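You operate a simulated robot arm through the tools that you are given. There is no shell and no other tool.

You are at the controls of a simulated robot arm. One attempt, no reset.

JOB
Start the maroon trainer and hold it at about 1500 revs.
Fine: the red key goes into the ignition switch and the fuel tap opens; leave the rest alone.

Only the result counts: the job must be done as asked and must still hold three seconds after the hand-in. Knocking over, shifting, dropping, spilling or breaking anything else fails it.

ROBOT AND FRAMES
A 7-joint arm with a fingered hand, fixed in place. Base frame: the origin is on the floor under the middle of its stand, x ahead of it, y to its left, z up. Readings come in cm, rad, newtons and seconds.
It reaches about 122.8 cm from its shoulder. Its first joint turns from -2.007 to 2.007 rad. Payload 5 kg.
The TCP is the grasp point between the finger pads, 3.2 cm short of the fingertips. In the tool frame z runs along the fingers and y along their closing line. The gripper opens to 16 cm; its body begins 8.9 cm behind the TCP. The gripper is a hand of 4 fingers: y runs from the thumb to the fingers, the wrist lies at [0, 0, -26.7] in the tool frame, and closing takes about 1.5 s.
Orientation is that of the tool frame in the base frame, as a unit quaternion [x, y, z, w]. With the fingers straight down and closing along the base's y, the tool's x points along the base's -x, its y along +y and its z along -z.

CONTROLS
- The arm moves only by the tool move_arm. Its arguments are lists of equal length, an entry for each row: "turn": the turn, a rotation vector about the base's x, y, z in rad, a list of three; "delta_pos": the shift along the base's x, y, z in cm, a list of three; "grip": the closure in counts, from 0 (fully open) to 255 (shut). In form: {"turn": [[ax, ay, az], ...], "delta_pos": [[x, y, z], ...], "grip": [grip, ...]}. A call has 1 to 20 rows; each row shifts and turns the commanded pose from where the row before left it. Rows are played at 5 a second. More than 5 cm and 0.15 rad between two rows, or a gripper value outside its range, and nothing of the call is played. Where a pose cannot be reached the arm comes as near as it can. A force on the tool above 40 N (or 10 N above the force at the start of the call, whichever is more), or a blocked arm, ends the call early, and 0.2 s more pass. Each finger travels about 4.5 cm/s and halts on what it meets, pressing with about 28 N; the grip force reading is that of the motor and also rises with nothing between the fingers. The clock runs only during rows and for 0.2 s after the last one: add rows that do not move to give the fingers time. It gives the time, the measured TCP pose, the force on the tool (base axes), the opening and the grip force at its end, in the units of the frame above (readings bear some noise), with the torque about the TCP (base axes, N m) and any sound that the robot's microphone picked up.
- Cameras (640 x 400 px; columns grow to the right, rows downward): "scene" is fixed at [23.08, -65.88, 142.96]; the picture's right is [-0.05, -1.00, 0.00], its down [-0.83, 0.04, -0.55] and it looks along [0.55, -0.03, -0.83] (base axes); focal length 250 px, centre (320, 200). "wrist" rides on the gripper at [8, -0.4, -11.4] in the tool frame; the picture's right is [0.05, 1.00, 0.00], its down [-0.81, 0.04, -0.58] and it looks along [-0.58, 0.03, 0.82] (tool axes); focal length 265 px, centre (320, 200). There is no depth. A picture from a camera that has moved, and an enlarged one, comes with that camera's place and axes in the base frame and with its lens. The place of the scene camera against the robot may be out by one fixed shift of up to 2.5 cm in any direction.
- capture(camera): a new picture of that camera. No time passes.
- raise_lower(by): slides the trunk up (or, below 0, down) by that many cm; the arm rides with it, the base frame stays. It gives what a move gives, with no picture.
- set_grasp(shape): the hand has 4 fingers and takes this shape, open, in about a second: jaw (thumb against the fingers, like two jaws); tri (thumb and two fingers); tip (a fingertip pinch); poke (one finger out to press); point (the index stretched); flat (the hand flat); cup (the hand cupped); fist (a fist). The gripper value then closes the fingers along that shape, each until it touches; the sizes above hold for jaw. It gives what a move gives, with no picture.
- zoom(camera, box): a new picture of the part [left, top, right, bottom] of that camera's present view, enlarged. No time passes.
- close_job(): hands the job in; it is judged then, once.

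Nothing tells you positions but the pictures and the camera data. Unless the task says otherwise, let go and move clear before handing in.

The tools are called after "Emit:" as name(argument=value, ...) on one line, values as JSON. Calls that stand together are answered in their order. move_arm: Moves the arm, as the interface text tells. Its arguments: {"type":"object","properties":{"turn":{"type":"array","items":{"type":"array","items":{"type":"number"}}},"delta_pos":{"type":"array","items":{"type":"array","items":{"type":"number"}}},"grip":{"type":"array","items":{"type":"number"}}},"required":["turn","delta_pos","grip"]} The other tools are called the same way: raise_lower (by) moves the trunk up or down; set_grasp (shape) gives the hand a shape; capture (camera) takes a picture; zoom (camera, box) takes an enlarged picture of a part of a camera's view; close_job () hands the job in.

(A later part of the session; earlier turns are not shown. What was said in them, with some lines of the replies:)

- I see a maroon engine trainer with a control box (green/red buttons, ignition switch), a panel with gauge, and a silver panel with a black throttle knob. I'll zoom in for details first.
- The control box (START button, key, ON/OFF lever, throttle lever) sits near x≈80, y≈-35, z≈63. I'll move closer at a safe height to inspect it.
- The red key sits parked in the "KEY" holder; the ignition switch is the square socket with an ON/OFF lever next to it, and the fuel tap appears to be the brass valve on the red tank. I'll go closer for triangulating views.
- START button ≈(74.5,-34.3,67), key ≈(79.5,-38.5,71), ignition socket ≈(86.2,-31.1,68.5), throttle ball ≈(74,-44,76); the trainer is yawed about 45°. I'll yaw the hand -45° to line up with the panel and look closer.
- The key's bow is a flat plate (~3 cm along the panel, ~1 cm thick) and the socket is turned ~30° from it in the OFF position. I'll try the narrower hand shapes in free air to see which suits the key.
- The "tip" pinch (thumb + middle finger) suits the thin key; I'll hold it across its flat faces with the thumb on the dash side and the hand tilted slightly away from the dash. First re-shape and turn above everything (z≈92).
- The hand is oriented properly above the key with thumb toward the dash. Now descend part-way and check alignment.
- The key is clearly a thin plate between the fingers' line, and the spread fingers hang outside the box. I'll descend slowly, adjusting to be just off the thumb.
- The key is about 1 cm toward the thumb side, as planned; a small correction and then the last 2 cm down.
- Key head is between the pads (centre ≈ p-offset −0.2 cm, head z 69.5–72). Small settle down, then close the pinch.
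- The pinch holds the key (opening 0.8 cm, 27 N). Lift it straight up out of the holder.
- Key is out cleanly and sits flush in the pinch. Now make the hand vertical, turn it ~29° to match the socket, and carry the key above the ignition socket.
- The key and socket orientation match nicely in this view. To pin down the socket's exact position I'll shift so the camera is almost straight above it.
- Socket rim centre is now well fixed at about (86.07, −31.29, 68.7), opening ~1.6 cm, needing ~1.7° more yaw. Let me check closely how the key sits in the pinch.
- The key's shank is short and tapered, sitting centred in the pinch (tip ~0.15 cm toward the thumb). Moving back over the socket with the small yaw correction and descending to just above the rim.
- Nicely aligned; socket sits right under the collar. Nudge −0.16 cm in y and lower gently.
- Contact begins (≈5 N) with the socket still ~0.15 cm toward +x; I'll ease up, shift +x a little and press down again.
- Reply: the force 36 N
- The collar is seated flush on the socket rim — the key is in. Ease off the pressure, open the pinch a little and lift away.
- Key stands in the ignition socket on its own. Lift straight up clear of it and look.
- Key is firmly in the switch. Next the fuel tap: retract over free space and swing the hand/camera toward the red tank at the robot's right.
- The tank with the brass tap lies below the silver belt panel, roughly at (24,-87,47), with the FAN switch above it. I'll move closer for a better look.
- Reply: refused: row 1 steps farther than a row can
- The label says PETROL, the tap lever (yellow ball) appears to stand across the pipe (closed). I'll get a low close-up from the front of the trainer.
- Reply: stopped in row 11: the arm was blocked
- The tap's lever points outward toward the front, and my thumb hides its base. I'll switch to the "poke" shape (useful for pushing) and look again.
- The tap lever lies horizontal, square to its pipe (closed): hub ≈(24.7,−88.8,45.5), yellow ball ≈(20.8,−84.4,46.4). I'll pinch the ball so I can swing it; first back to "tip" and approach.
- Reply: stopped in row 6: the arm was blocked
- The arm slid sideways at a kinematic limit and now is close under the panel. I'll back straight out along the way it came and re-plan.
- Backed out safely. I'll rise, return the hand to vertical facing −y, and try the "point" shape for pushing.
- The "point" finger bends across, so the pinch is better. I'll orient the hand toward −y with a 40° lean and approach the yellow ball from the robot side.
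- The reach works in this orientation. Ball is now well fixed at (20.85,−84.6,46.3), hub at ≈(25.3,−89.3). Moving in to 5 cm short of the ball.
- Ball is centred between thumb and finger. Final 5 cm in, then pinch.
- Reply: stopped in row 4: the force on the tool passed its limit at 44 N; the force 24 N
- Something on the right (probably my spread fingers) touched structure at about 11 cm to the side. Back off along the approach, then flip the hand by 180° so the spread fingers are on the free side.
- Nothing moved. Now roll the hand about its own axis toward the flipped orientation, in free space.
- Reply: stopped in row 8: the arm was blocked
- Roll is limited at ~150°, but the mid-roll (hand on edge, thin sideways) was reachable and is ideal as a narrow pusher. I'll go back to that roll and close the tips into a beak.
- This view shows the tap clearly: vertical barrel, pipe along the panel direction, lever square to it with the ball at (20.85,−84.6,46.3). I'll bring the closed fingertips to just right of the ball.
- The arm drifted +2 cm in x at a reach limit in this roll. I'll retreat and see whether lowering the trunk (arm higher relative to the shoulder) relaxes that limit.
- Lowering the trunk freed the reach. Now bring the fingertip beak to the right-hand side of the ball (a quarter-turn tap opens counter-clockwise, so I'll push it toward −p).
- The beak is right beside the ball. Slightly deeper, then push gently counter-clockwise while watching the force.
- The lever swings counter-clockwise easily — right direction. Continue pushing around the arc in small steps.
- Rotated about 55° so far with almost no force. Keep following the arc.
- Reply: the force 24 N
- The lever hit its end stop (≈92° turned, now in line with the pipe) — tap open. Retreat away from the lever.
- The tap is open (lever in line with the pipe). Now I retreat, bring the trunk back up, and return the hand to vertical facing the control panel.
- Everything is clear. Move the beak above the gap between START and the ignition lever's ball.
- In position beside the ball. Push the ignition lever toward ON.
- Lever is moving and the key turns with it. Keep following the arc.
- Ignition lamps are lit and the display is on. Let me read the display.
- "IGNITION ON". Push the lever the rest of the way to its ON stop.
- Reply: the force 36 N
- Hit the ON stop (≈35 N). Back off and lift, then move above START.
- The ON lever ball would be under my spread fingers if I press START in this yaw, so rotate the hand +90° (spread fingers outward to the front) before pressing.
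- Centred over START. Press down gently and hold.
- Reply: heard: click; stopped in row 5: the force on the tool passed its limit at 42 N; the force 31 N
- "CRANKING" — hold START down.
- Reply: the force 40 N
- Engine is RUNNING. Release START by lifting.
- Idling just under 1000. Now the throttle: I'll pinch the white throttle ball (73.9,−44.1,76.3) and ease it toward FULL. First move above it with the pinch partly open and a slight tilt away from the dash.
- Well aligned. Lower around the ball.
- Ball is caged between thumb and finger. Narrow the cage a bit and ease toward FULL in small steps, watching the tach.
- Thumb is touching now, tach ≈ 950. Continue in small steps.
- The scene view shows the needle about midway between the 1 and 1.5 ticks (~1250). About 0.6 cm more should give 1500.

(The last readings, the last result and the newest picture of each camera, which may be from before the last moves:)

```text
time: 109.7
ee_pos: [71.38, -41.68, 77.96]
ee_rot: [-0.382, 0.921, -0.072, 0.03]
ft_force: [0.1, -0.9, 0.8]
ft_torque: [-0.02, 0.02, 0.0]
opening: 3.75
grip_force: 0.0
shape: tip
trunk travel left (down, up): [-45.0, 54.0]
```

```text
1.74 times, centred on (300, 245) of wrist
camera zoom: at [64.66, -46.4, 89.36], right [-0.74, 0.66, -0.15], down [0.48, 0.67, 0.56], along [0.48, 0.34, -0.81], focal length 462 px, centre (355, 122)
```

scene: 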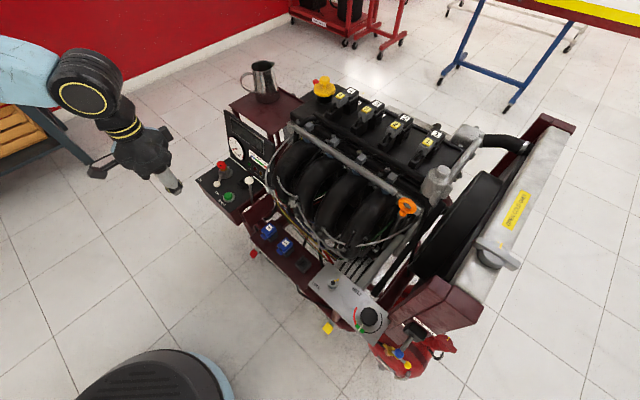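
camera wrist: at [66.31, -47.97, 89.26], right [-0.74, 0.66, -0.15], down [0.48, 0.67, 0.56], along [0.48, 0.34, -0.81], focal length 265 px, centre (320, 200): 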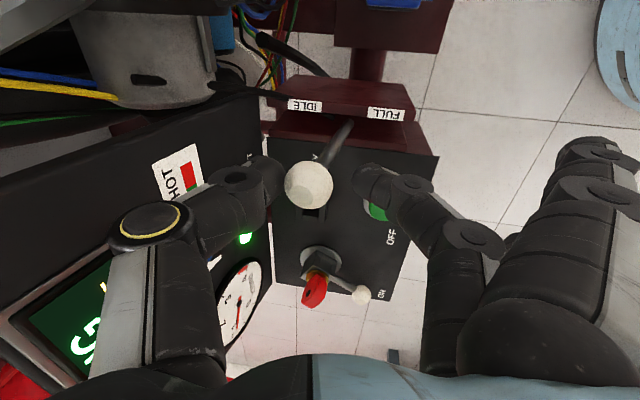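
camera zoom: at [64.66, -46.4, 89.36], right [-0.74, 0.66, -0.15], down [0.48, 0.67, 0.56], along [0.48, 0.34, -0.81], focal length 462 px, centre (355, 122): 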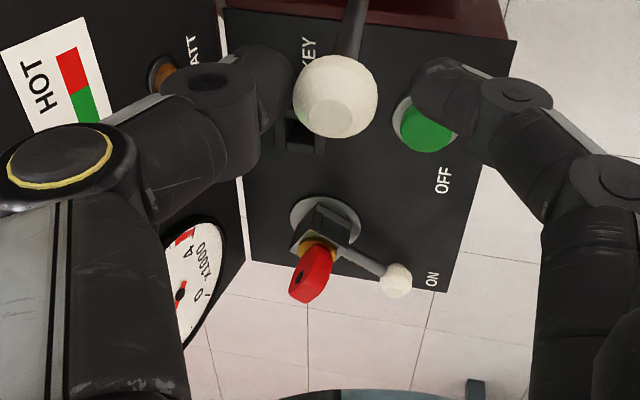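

Emit:
move_arm(turn=[[0, 0, 0], [0, 0, 0], [0, 0, 0], [0, 0, 0], [0, 0, 0]], delta_pos=[[0, 0, 0], [0, 0, 0], [0, 0, 0], [0, 0, 0], [0, 0, 0]], grip=[196, 196, 196, 196, 196])

Emit:
zoom(camera="scene", box=[225, 130, 255, 160])

Emit:
zoom(camera="wrist", box=[190, 240, 290, 360])

```text
time: 110.9
ee_pos: [71.33, -41.7, 78.0]
ee_rot: [-0.382, 0.921, -0.071, 0.029]
ft_force: [-0.2, -0.3, 0.1]
ft_torque: [-0.01, -0.03, 0.0]
opening: 3.77
grip_force: 0.0
shape: tip
trunk travel left (down, up): [-45.0, 54.0]
```

```text
13.33 times, centred on (240, 145) of scene
camera zoom: at [23.08, -65.88, 142.96], right [-0.05, -1.0, 0.0], down [-0.83, 0.04, -0.55], along [0.55, -0.03, -0.83], focal length 3334 px, centre (1387, 933)
```

zoom: 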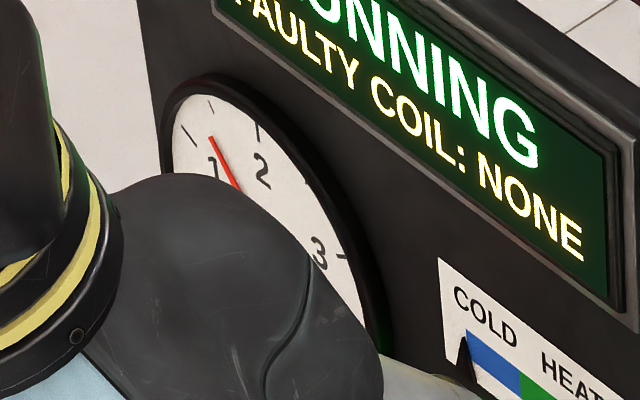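

```text
3.33 times, centred on (240, 300) of wrist
camera zoom: at [64.66, -46.4, 89.36], right [-0.74, 0.66, -0.15], down [0.48, 0.67, 0.56], along [0.48, 0.34, -0.81], focal length 885 px, centre (587, -133)
```

zoom: 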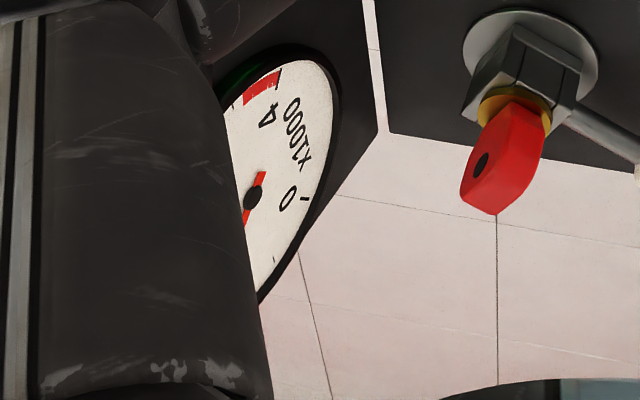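

Needle ≈ 1.3. Push a little further.

Emit:
move_arm(turn=[[0, 0, 0], [0, 0, 0], [0, 0, 0], [0, 0, 0], [0, 0, 0], [0, 0, 0]], delta_pos=[[-0.2, 0.2, 0], [-0.2, 0.2, 0], [0, 0, 0], [0, 0, 0], [0, 0, 0], [0, 0, 0]], grip=[196, 196, 196, 196, 196, 196])

Emit:
zoom(camera="scene", box=[225, 130, 255, 160])

Emit:
zoom(camera="wrist", box=[200, 130, 400, 360])

```text
time: 112.3
ee_pos: [70.98, -41.24, 77.95]
ee_rot: [-0.383, 0.921, -0.073, 0.03]
ft_force: [0.5, -0.6, -0.2]
ft_torque: [-0.03, 0.02, -0.02]
opening: 3.77
grip_force: 0.0
shape: tip
trunk travel left (down, up): [-45.0, 54.0]
```

```text
13.33 times, centred on (240, 145) of scene
camera zoom: at [23.08, -65.88, 142.96], right [-0.05, -1.0, 0.0], down [-0.83, 0.04, -0.55], along [0.55, -0.03, -0.83], focal length 3334 px, centre (1387, 933)
```

zoom: 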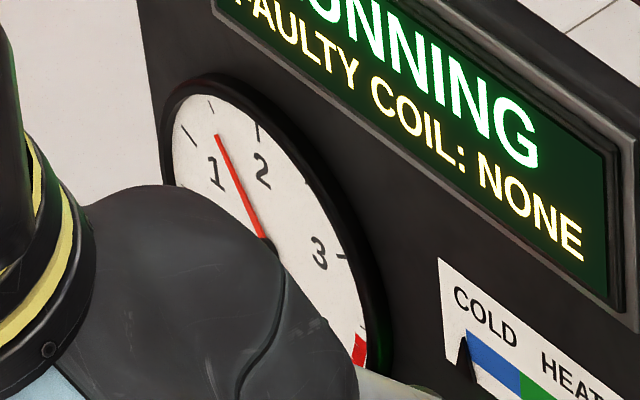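

```text
1.74 times, centred on (300, 245) of wrist
camera zoom: at [64.36, -45.92, 89.34], right [-0.74, 0.66, -0.15], down [0.48, 0.67, 0.56], along [0.48, 0.34, -0.81], focal length 462 px, centre (355, 122)
```

zoom: 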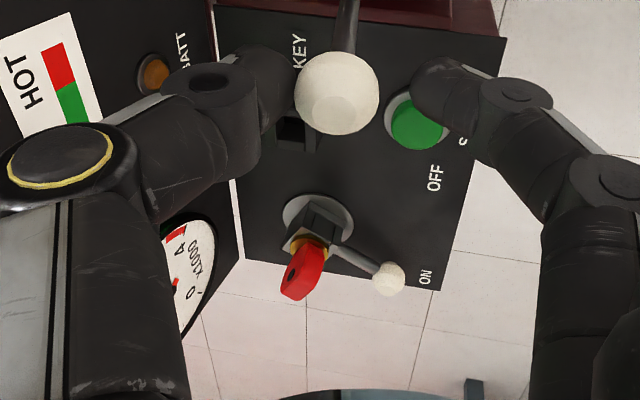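

Needle ≈ 1.42. A hair more.

Emit:
move_arm(turn=[[0, 0, 0], [0, 0, 0], [0, 0, 0], [0, 0, 0], [0, 0, 0]], delta_pos=[[-0.22, 0.22, 0], [0, 0, 0], [0, 0, 0], [0, 0, 0], [0, 0, 0]], grip=[196, 196, 196, 196, 196])

Emit:
zoom(camera="scene", box=[225, 130, 255, 160])

```text
time: 113.5
ee_pos: [70.87, -40.96, 77.86]
ee_rot: [-0.382, 0.921, -0.071, 0.03]
ft_force: [-0.3, 0.3, 0.8]
ft_torque: [0.03, 0.0, 0.04]
opening: 3.76
grip_force: 0.1
shape: tip
trunk travel left (down, up): [-45.0, 54.0]
```

```text
13.33 times, centred on (240, 145) of scene
camera zoom: at [23.08, -65.88, 142.96], right [-0.05, -1.0, 0.0], down [-0.83, 0.04, -0.55], along [0.55, -0.03, -0.83], focal length 3334 px, centre (1387, 933)
```

zoom: 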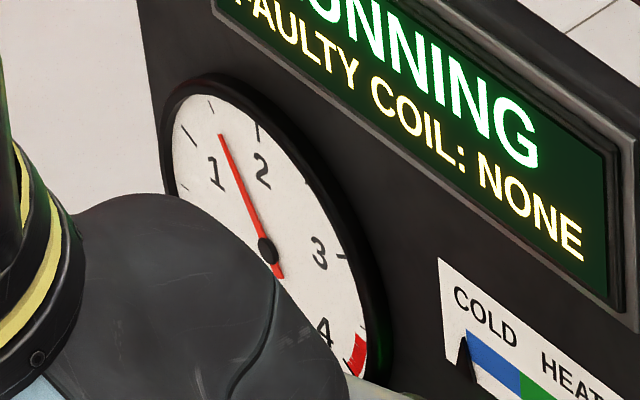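

Needle ≈ 1.48 — right at the 1.5 tick. Open the cage (both fingers move away from the ball) and see if the lever stays put.

Emit:
move_arm(turn=[[0, 0, 0], [0, 0, 0], [0, 0, 0], [0, 0, 0], [0, 0, 0]], delta_pos=[[0, 0, 0], [0, 0, 0], [0, 0, 0], [0, 0, 0], [0, 0, 0]], grip=[185, 172, 172, 172, 172])

Emit:
zoom(camera="scene", box=[225, 130, 255, 160])

Emit:
zoom(camera="wrist", box=[200, 130, 400, 360])

```text
time: 114.7
ee_pos: [70.82, -41.11, 77.94]
ee_rot: [-0.382, 0.921, -0.072, 0.029]
ft_force: [0.5, -0.3, 0.9]
ft_torque: [0.02, -0.05, 0.04]
opening: 5.15
grip_force: 0.1
shape: tip
trunk travel left (down, up): [-45.0, 54.0]
```

```text
13.33 times, centred on (240, 145) of scene
camera zoom: at [23.08, -65.88, 142.96], right [-0.05, -1.0, 0.0], down [-0.83, 0.04, -0.55], along [0.55, -0.03, -0.83], focal length 3334 px, centre (1387, 933)
```

zoom: 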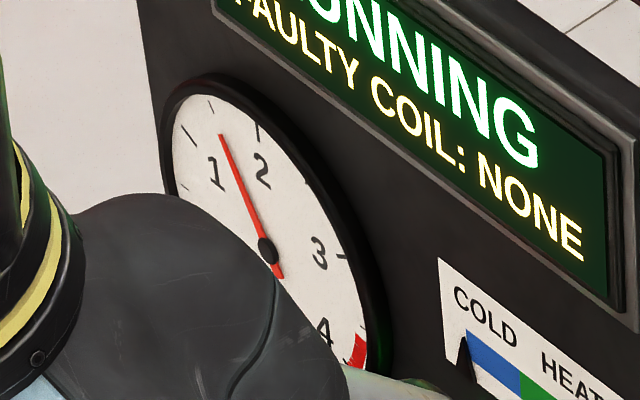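

```text
1.74 times, centred on (300, 245) of wrist
camera zoom: at [64.12, -45.76, 89.35], right [-0.74, 0.66, -0.15], down [0.48, 0.67, 0.56], along [0.48, 0.34, -0.81], focal length 462 px, centre (355, 122)
```

zoom: 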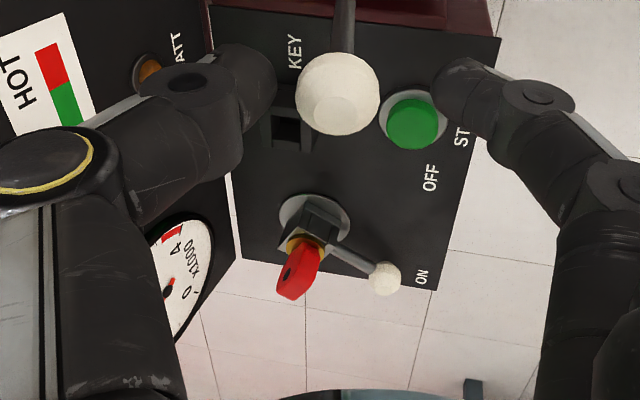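

The lever holds. Centre slightly and lift straight up.

Emit:
move_arm(turn=[[0, 0, 0], [0, 0, 0], [0, 0, 0], [0, 0, 0], [0, 0, 0], [0, 0, 0]], delta_pos=[[0.2, -0.2, 0], [0, 0, 2], [0, 0, 3], [0, 0, 4], [0, 0, 4], [0, 0, 0]], grip=[172, 172, 172, 172, 172, 172])

Emit:
move_arm(turn=[[0, 0, 0], [0, 0, 0], [0, 0, 0], [0, 0, 0], [0, 0, 0], [0, 0, 0], [0, 0, 0]], delta_pos=[[-3, 3, 0.5], [-3, 3, 0.5], [-3, 3, 0.5], [-3, 3, 0.5], [-3, 3, 0.5], [-3, 3, 0], [0, 0, 0]], grip=[172, 172, 172, 172, 172, 172, 172])

Emit:
capture(camera="scene")

Emit:
zoom(camera="scene", box=[225, 130, 255, 160])

Emit:
zoom(camera="scene", box=[200, 110, 300, 220])

```text
time: 116.1
ee_pos: [70.83, -41.35, 90.72]
ee_rot: [-0.383, 0.921, -0.072, 0.03]
ft_force: [-1.5, -0.7, 0.2]
ft_torque: [0.0, -0.01, 0.0]
opening: 5.17
grip_force: 0.1
shape: tip
trunk travel left (down, up): [-45.0, 54.0]
```

```text
time: 117.7
ee_pos: [52.67, -23.29, 93.79]
ee_rot: [-0.382, 0.921, -0.072, 0.03]
ft_force: [-0.8, 0.8, 0.3]
ft_torque: [-0.02, -0.04, 0.0]
opening: 5.15
grip_force: 0.1
shape: tip
trunk travel left (down, up): [-45.0, 54.0]
```

```text
taken
```

scene: 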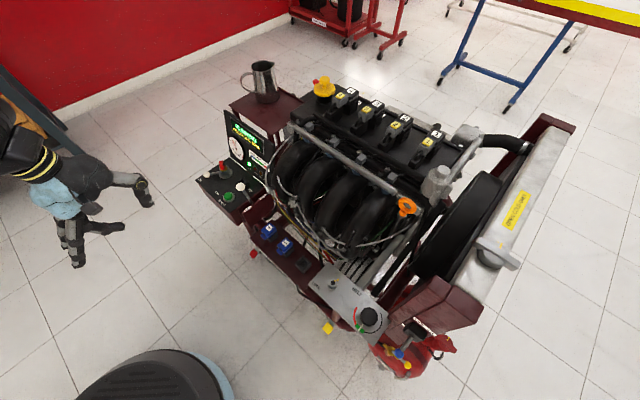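

```text
13.33 times, centred on (240, 145) of scene
camera zoom: at [23.08, -65.88, 142.96], right [-0.05, -1.0, 0.0], down [-0.83, 0.04, -0.55], along [0.55, -0.03, -0.83], focal length 3334 px, centre (1387, 933)
```

zoom: 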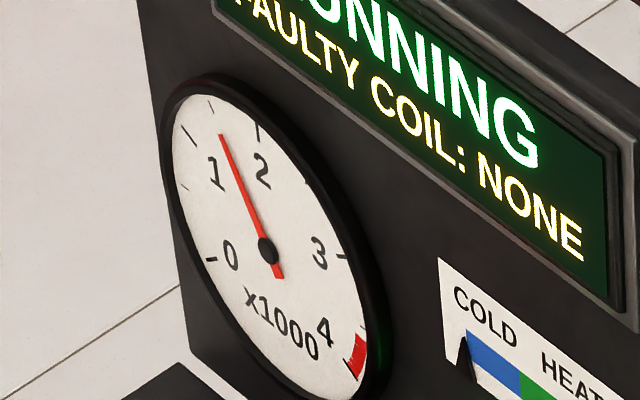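

```text
3.64 times, centred on (250, 165) of scene
camera zoom: at [23.08, -65.88, 142.96], right [-0.05, -1.0, 0.0], down [-0.83, 0.04, -0.55], along [0.55, -0.03, -0.83], focal length 909 px, centre (574, 327)
```

zoom: 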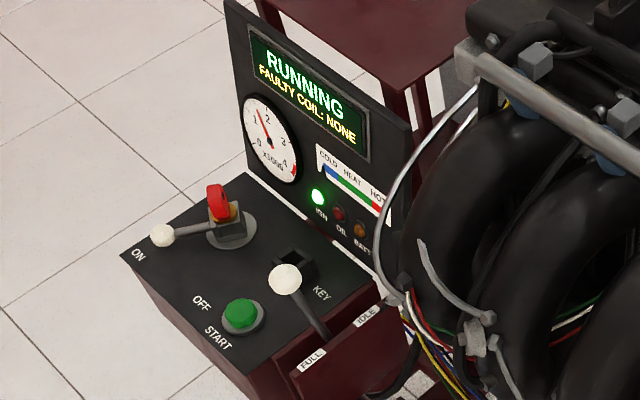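

Hand is clear, engine running, needle ≈1.47. I'll turn the camera to face the dash for a precise reading and check everything else.

Emit:
move_arm(turn=[[0.053, 0.053, 0], [0.053, 0.053, 0], [0, 0, -0.143], [0, 0, -0.143], [0, 0, -0.143], [0, 0, -0.143], [0, 0, -0.143], [0, 0, -0.143], [0, 0, -0.143], [0, 0, -0.143], [0, 0, -0.143], [0, 0, -0.143], [0, 0, -0.143], [0, 0, 0]], delta_pos=[[0, 0, 0], [0, 0, 0], [0, 0, 0], [0, 0, 0], [0, 0, 0], [0, 0, 0], [0, 0, 0], [0, 0, 0], [1, 0, 0], [2, 0, 0], [2, 0, 0], [2, 0, 0], [0, 0, 0], [0, 0, 0]], grip=[172, 172, 172, 172, 172, 172, 172, 172, 172, 172, 172, 172, 172, 172])

Emit:
capture(camera="wrist")

Emit:
zoom(camera="scene", box=[225, 130, 255, 160])

```text
time: 120.7
ee_pos: [59.8, -23.08, 93.39]
ee_rot: [0.383, 0.924, -0.002, -0.001]
ft_force: [-0.3, 0.6, 0.1]
ft_torque: [0.0, 0.03, 0.0]
opening: 5.16
grip_force: 0.1
shape: tip
trunk travel left (down, up): [-45.0, 54.0]
```

```text
taken
camera wrist: at [53.83, -17.62, 104.87], right [0.67, 0.74, -0.01], down [0.61, -0.54, 0.58], along [0.43, -0.39, -0.82], focal length 265 px, centre (320, 200)
```

wrist: 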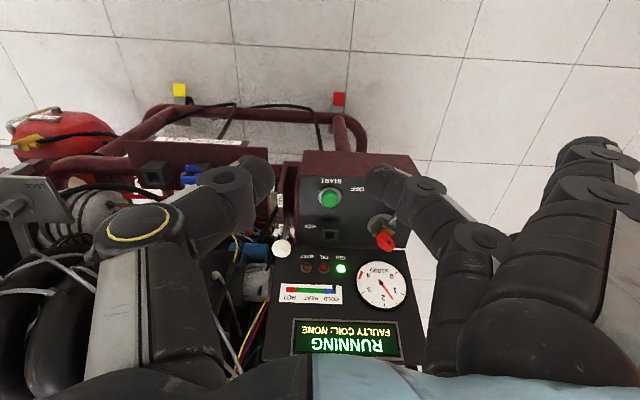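

```text
13.33 times, centred on (240, 145) of scene
camera zoom: at [23.08, -65.88, 142.96], right [-0.05, -1.0, 0.0], down [-0.83, 0.04, -0.55], along [0.55, -0.03, -0.83], focal length 3334 px, centre (1387, 933)
```

zoom: 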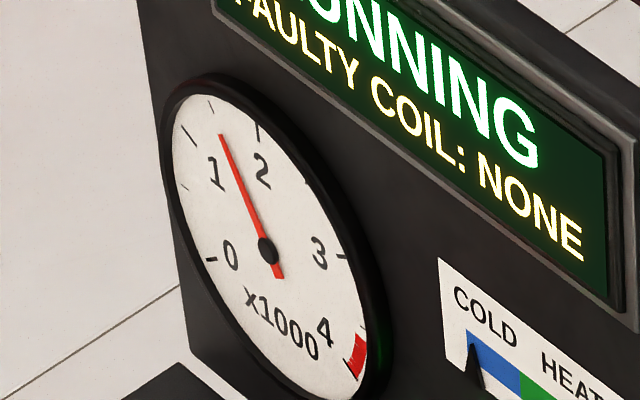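

Emit:
zoom(camera="wrist", box=[350, 245, 418, 315])

Emit:
zoom(camera="wrist", box=[260, 170, 420, 310])

Emit:
zoom(camera="scene", box=[360, 310, 460, 390])

```text
5.71 times, centred on (384, 280) of wrist
camera zoom: at [53.83, -17.62, 104.87], right [0.67, 0.74, -0.01], down [0.61, -0.54, 0.58], along [0.43, -0.39, -0.82], focal length 1517 px, centre (-46, -257)
```

zoom: 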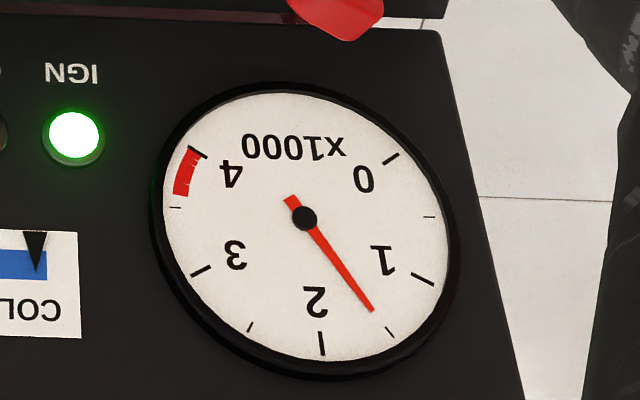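

```text
2.86 times, centred on (340, 240) of wrist
camera zoom: at [53.83, -17.62, 104.87], right [0.67, 0.74, -0.01], down [0.61, -0.54, 0.58], along [0.43, -0.39, -0.82], focal length 758 px, centre (263, 86)
```

zoom: 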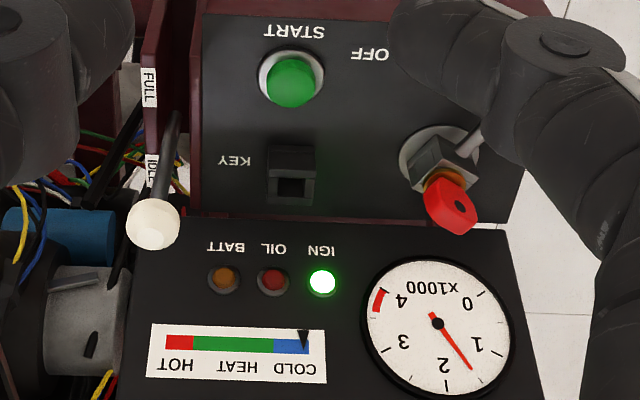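

```text
5.00 times, centred on (410, 350) of scene
camera zoom: at [23.08, -65.88, 142.96], right [-0.05, -1.0, 0.0], down [-0.83, 0.04, -0.55], along [0.55, -0.03, -0.83], focal length 1250 px, centre (-130, -550)
```

zoom: 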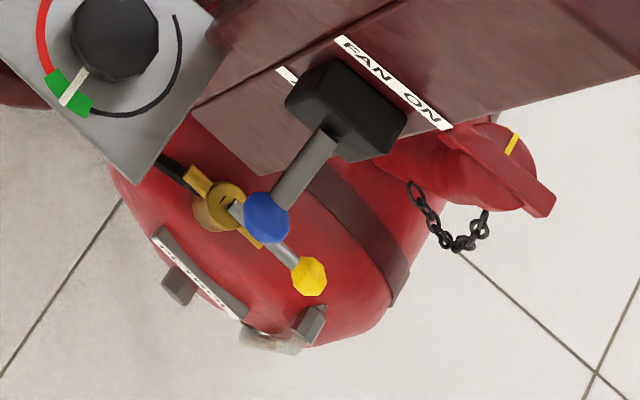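

The tach reads right at the 1.5 tick and holds steady. The key is in the switch at ON, the tap is open, START is released and the hand is clear, with nothing else visibly moved. Handing in.

Emit:
close_job()

```text
The job is handed in.
```

The maroon trainer is running and holding at about 1500 revs. The rev counter sat on the 1.5 mark, and I handed the job in like that.

- **Ignition:** the red key is in the ignition switch, and the lever is against its ON stop.
- **Fuel:** the petrol tap lever has been turned a quarter turn to its stop, in line with the pipe, so it is open.
- **Start:** I held START until the display read RUNNING, then released it. The oil and battery lamps went out.
- **Throttle:** I eased the lever up from idle until the needle reached the mark, then let go. It stayed there, and the reading was steady for the last several seconds before hand-in.

While reaching for the tap, one of the robot's spread fingers bumped the trainer near the tank, and the arm stopped at about 44 N. I backed off, and the later pictures show nothing moved.

I touched nothing else on purpose, and the hand was clear of the trainer at hand-in.
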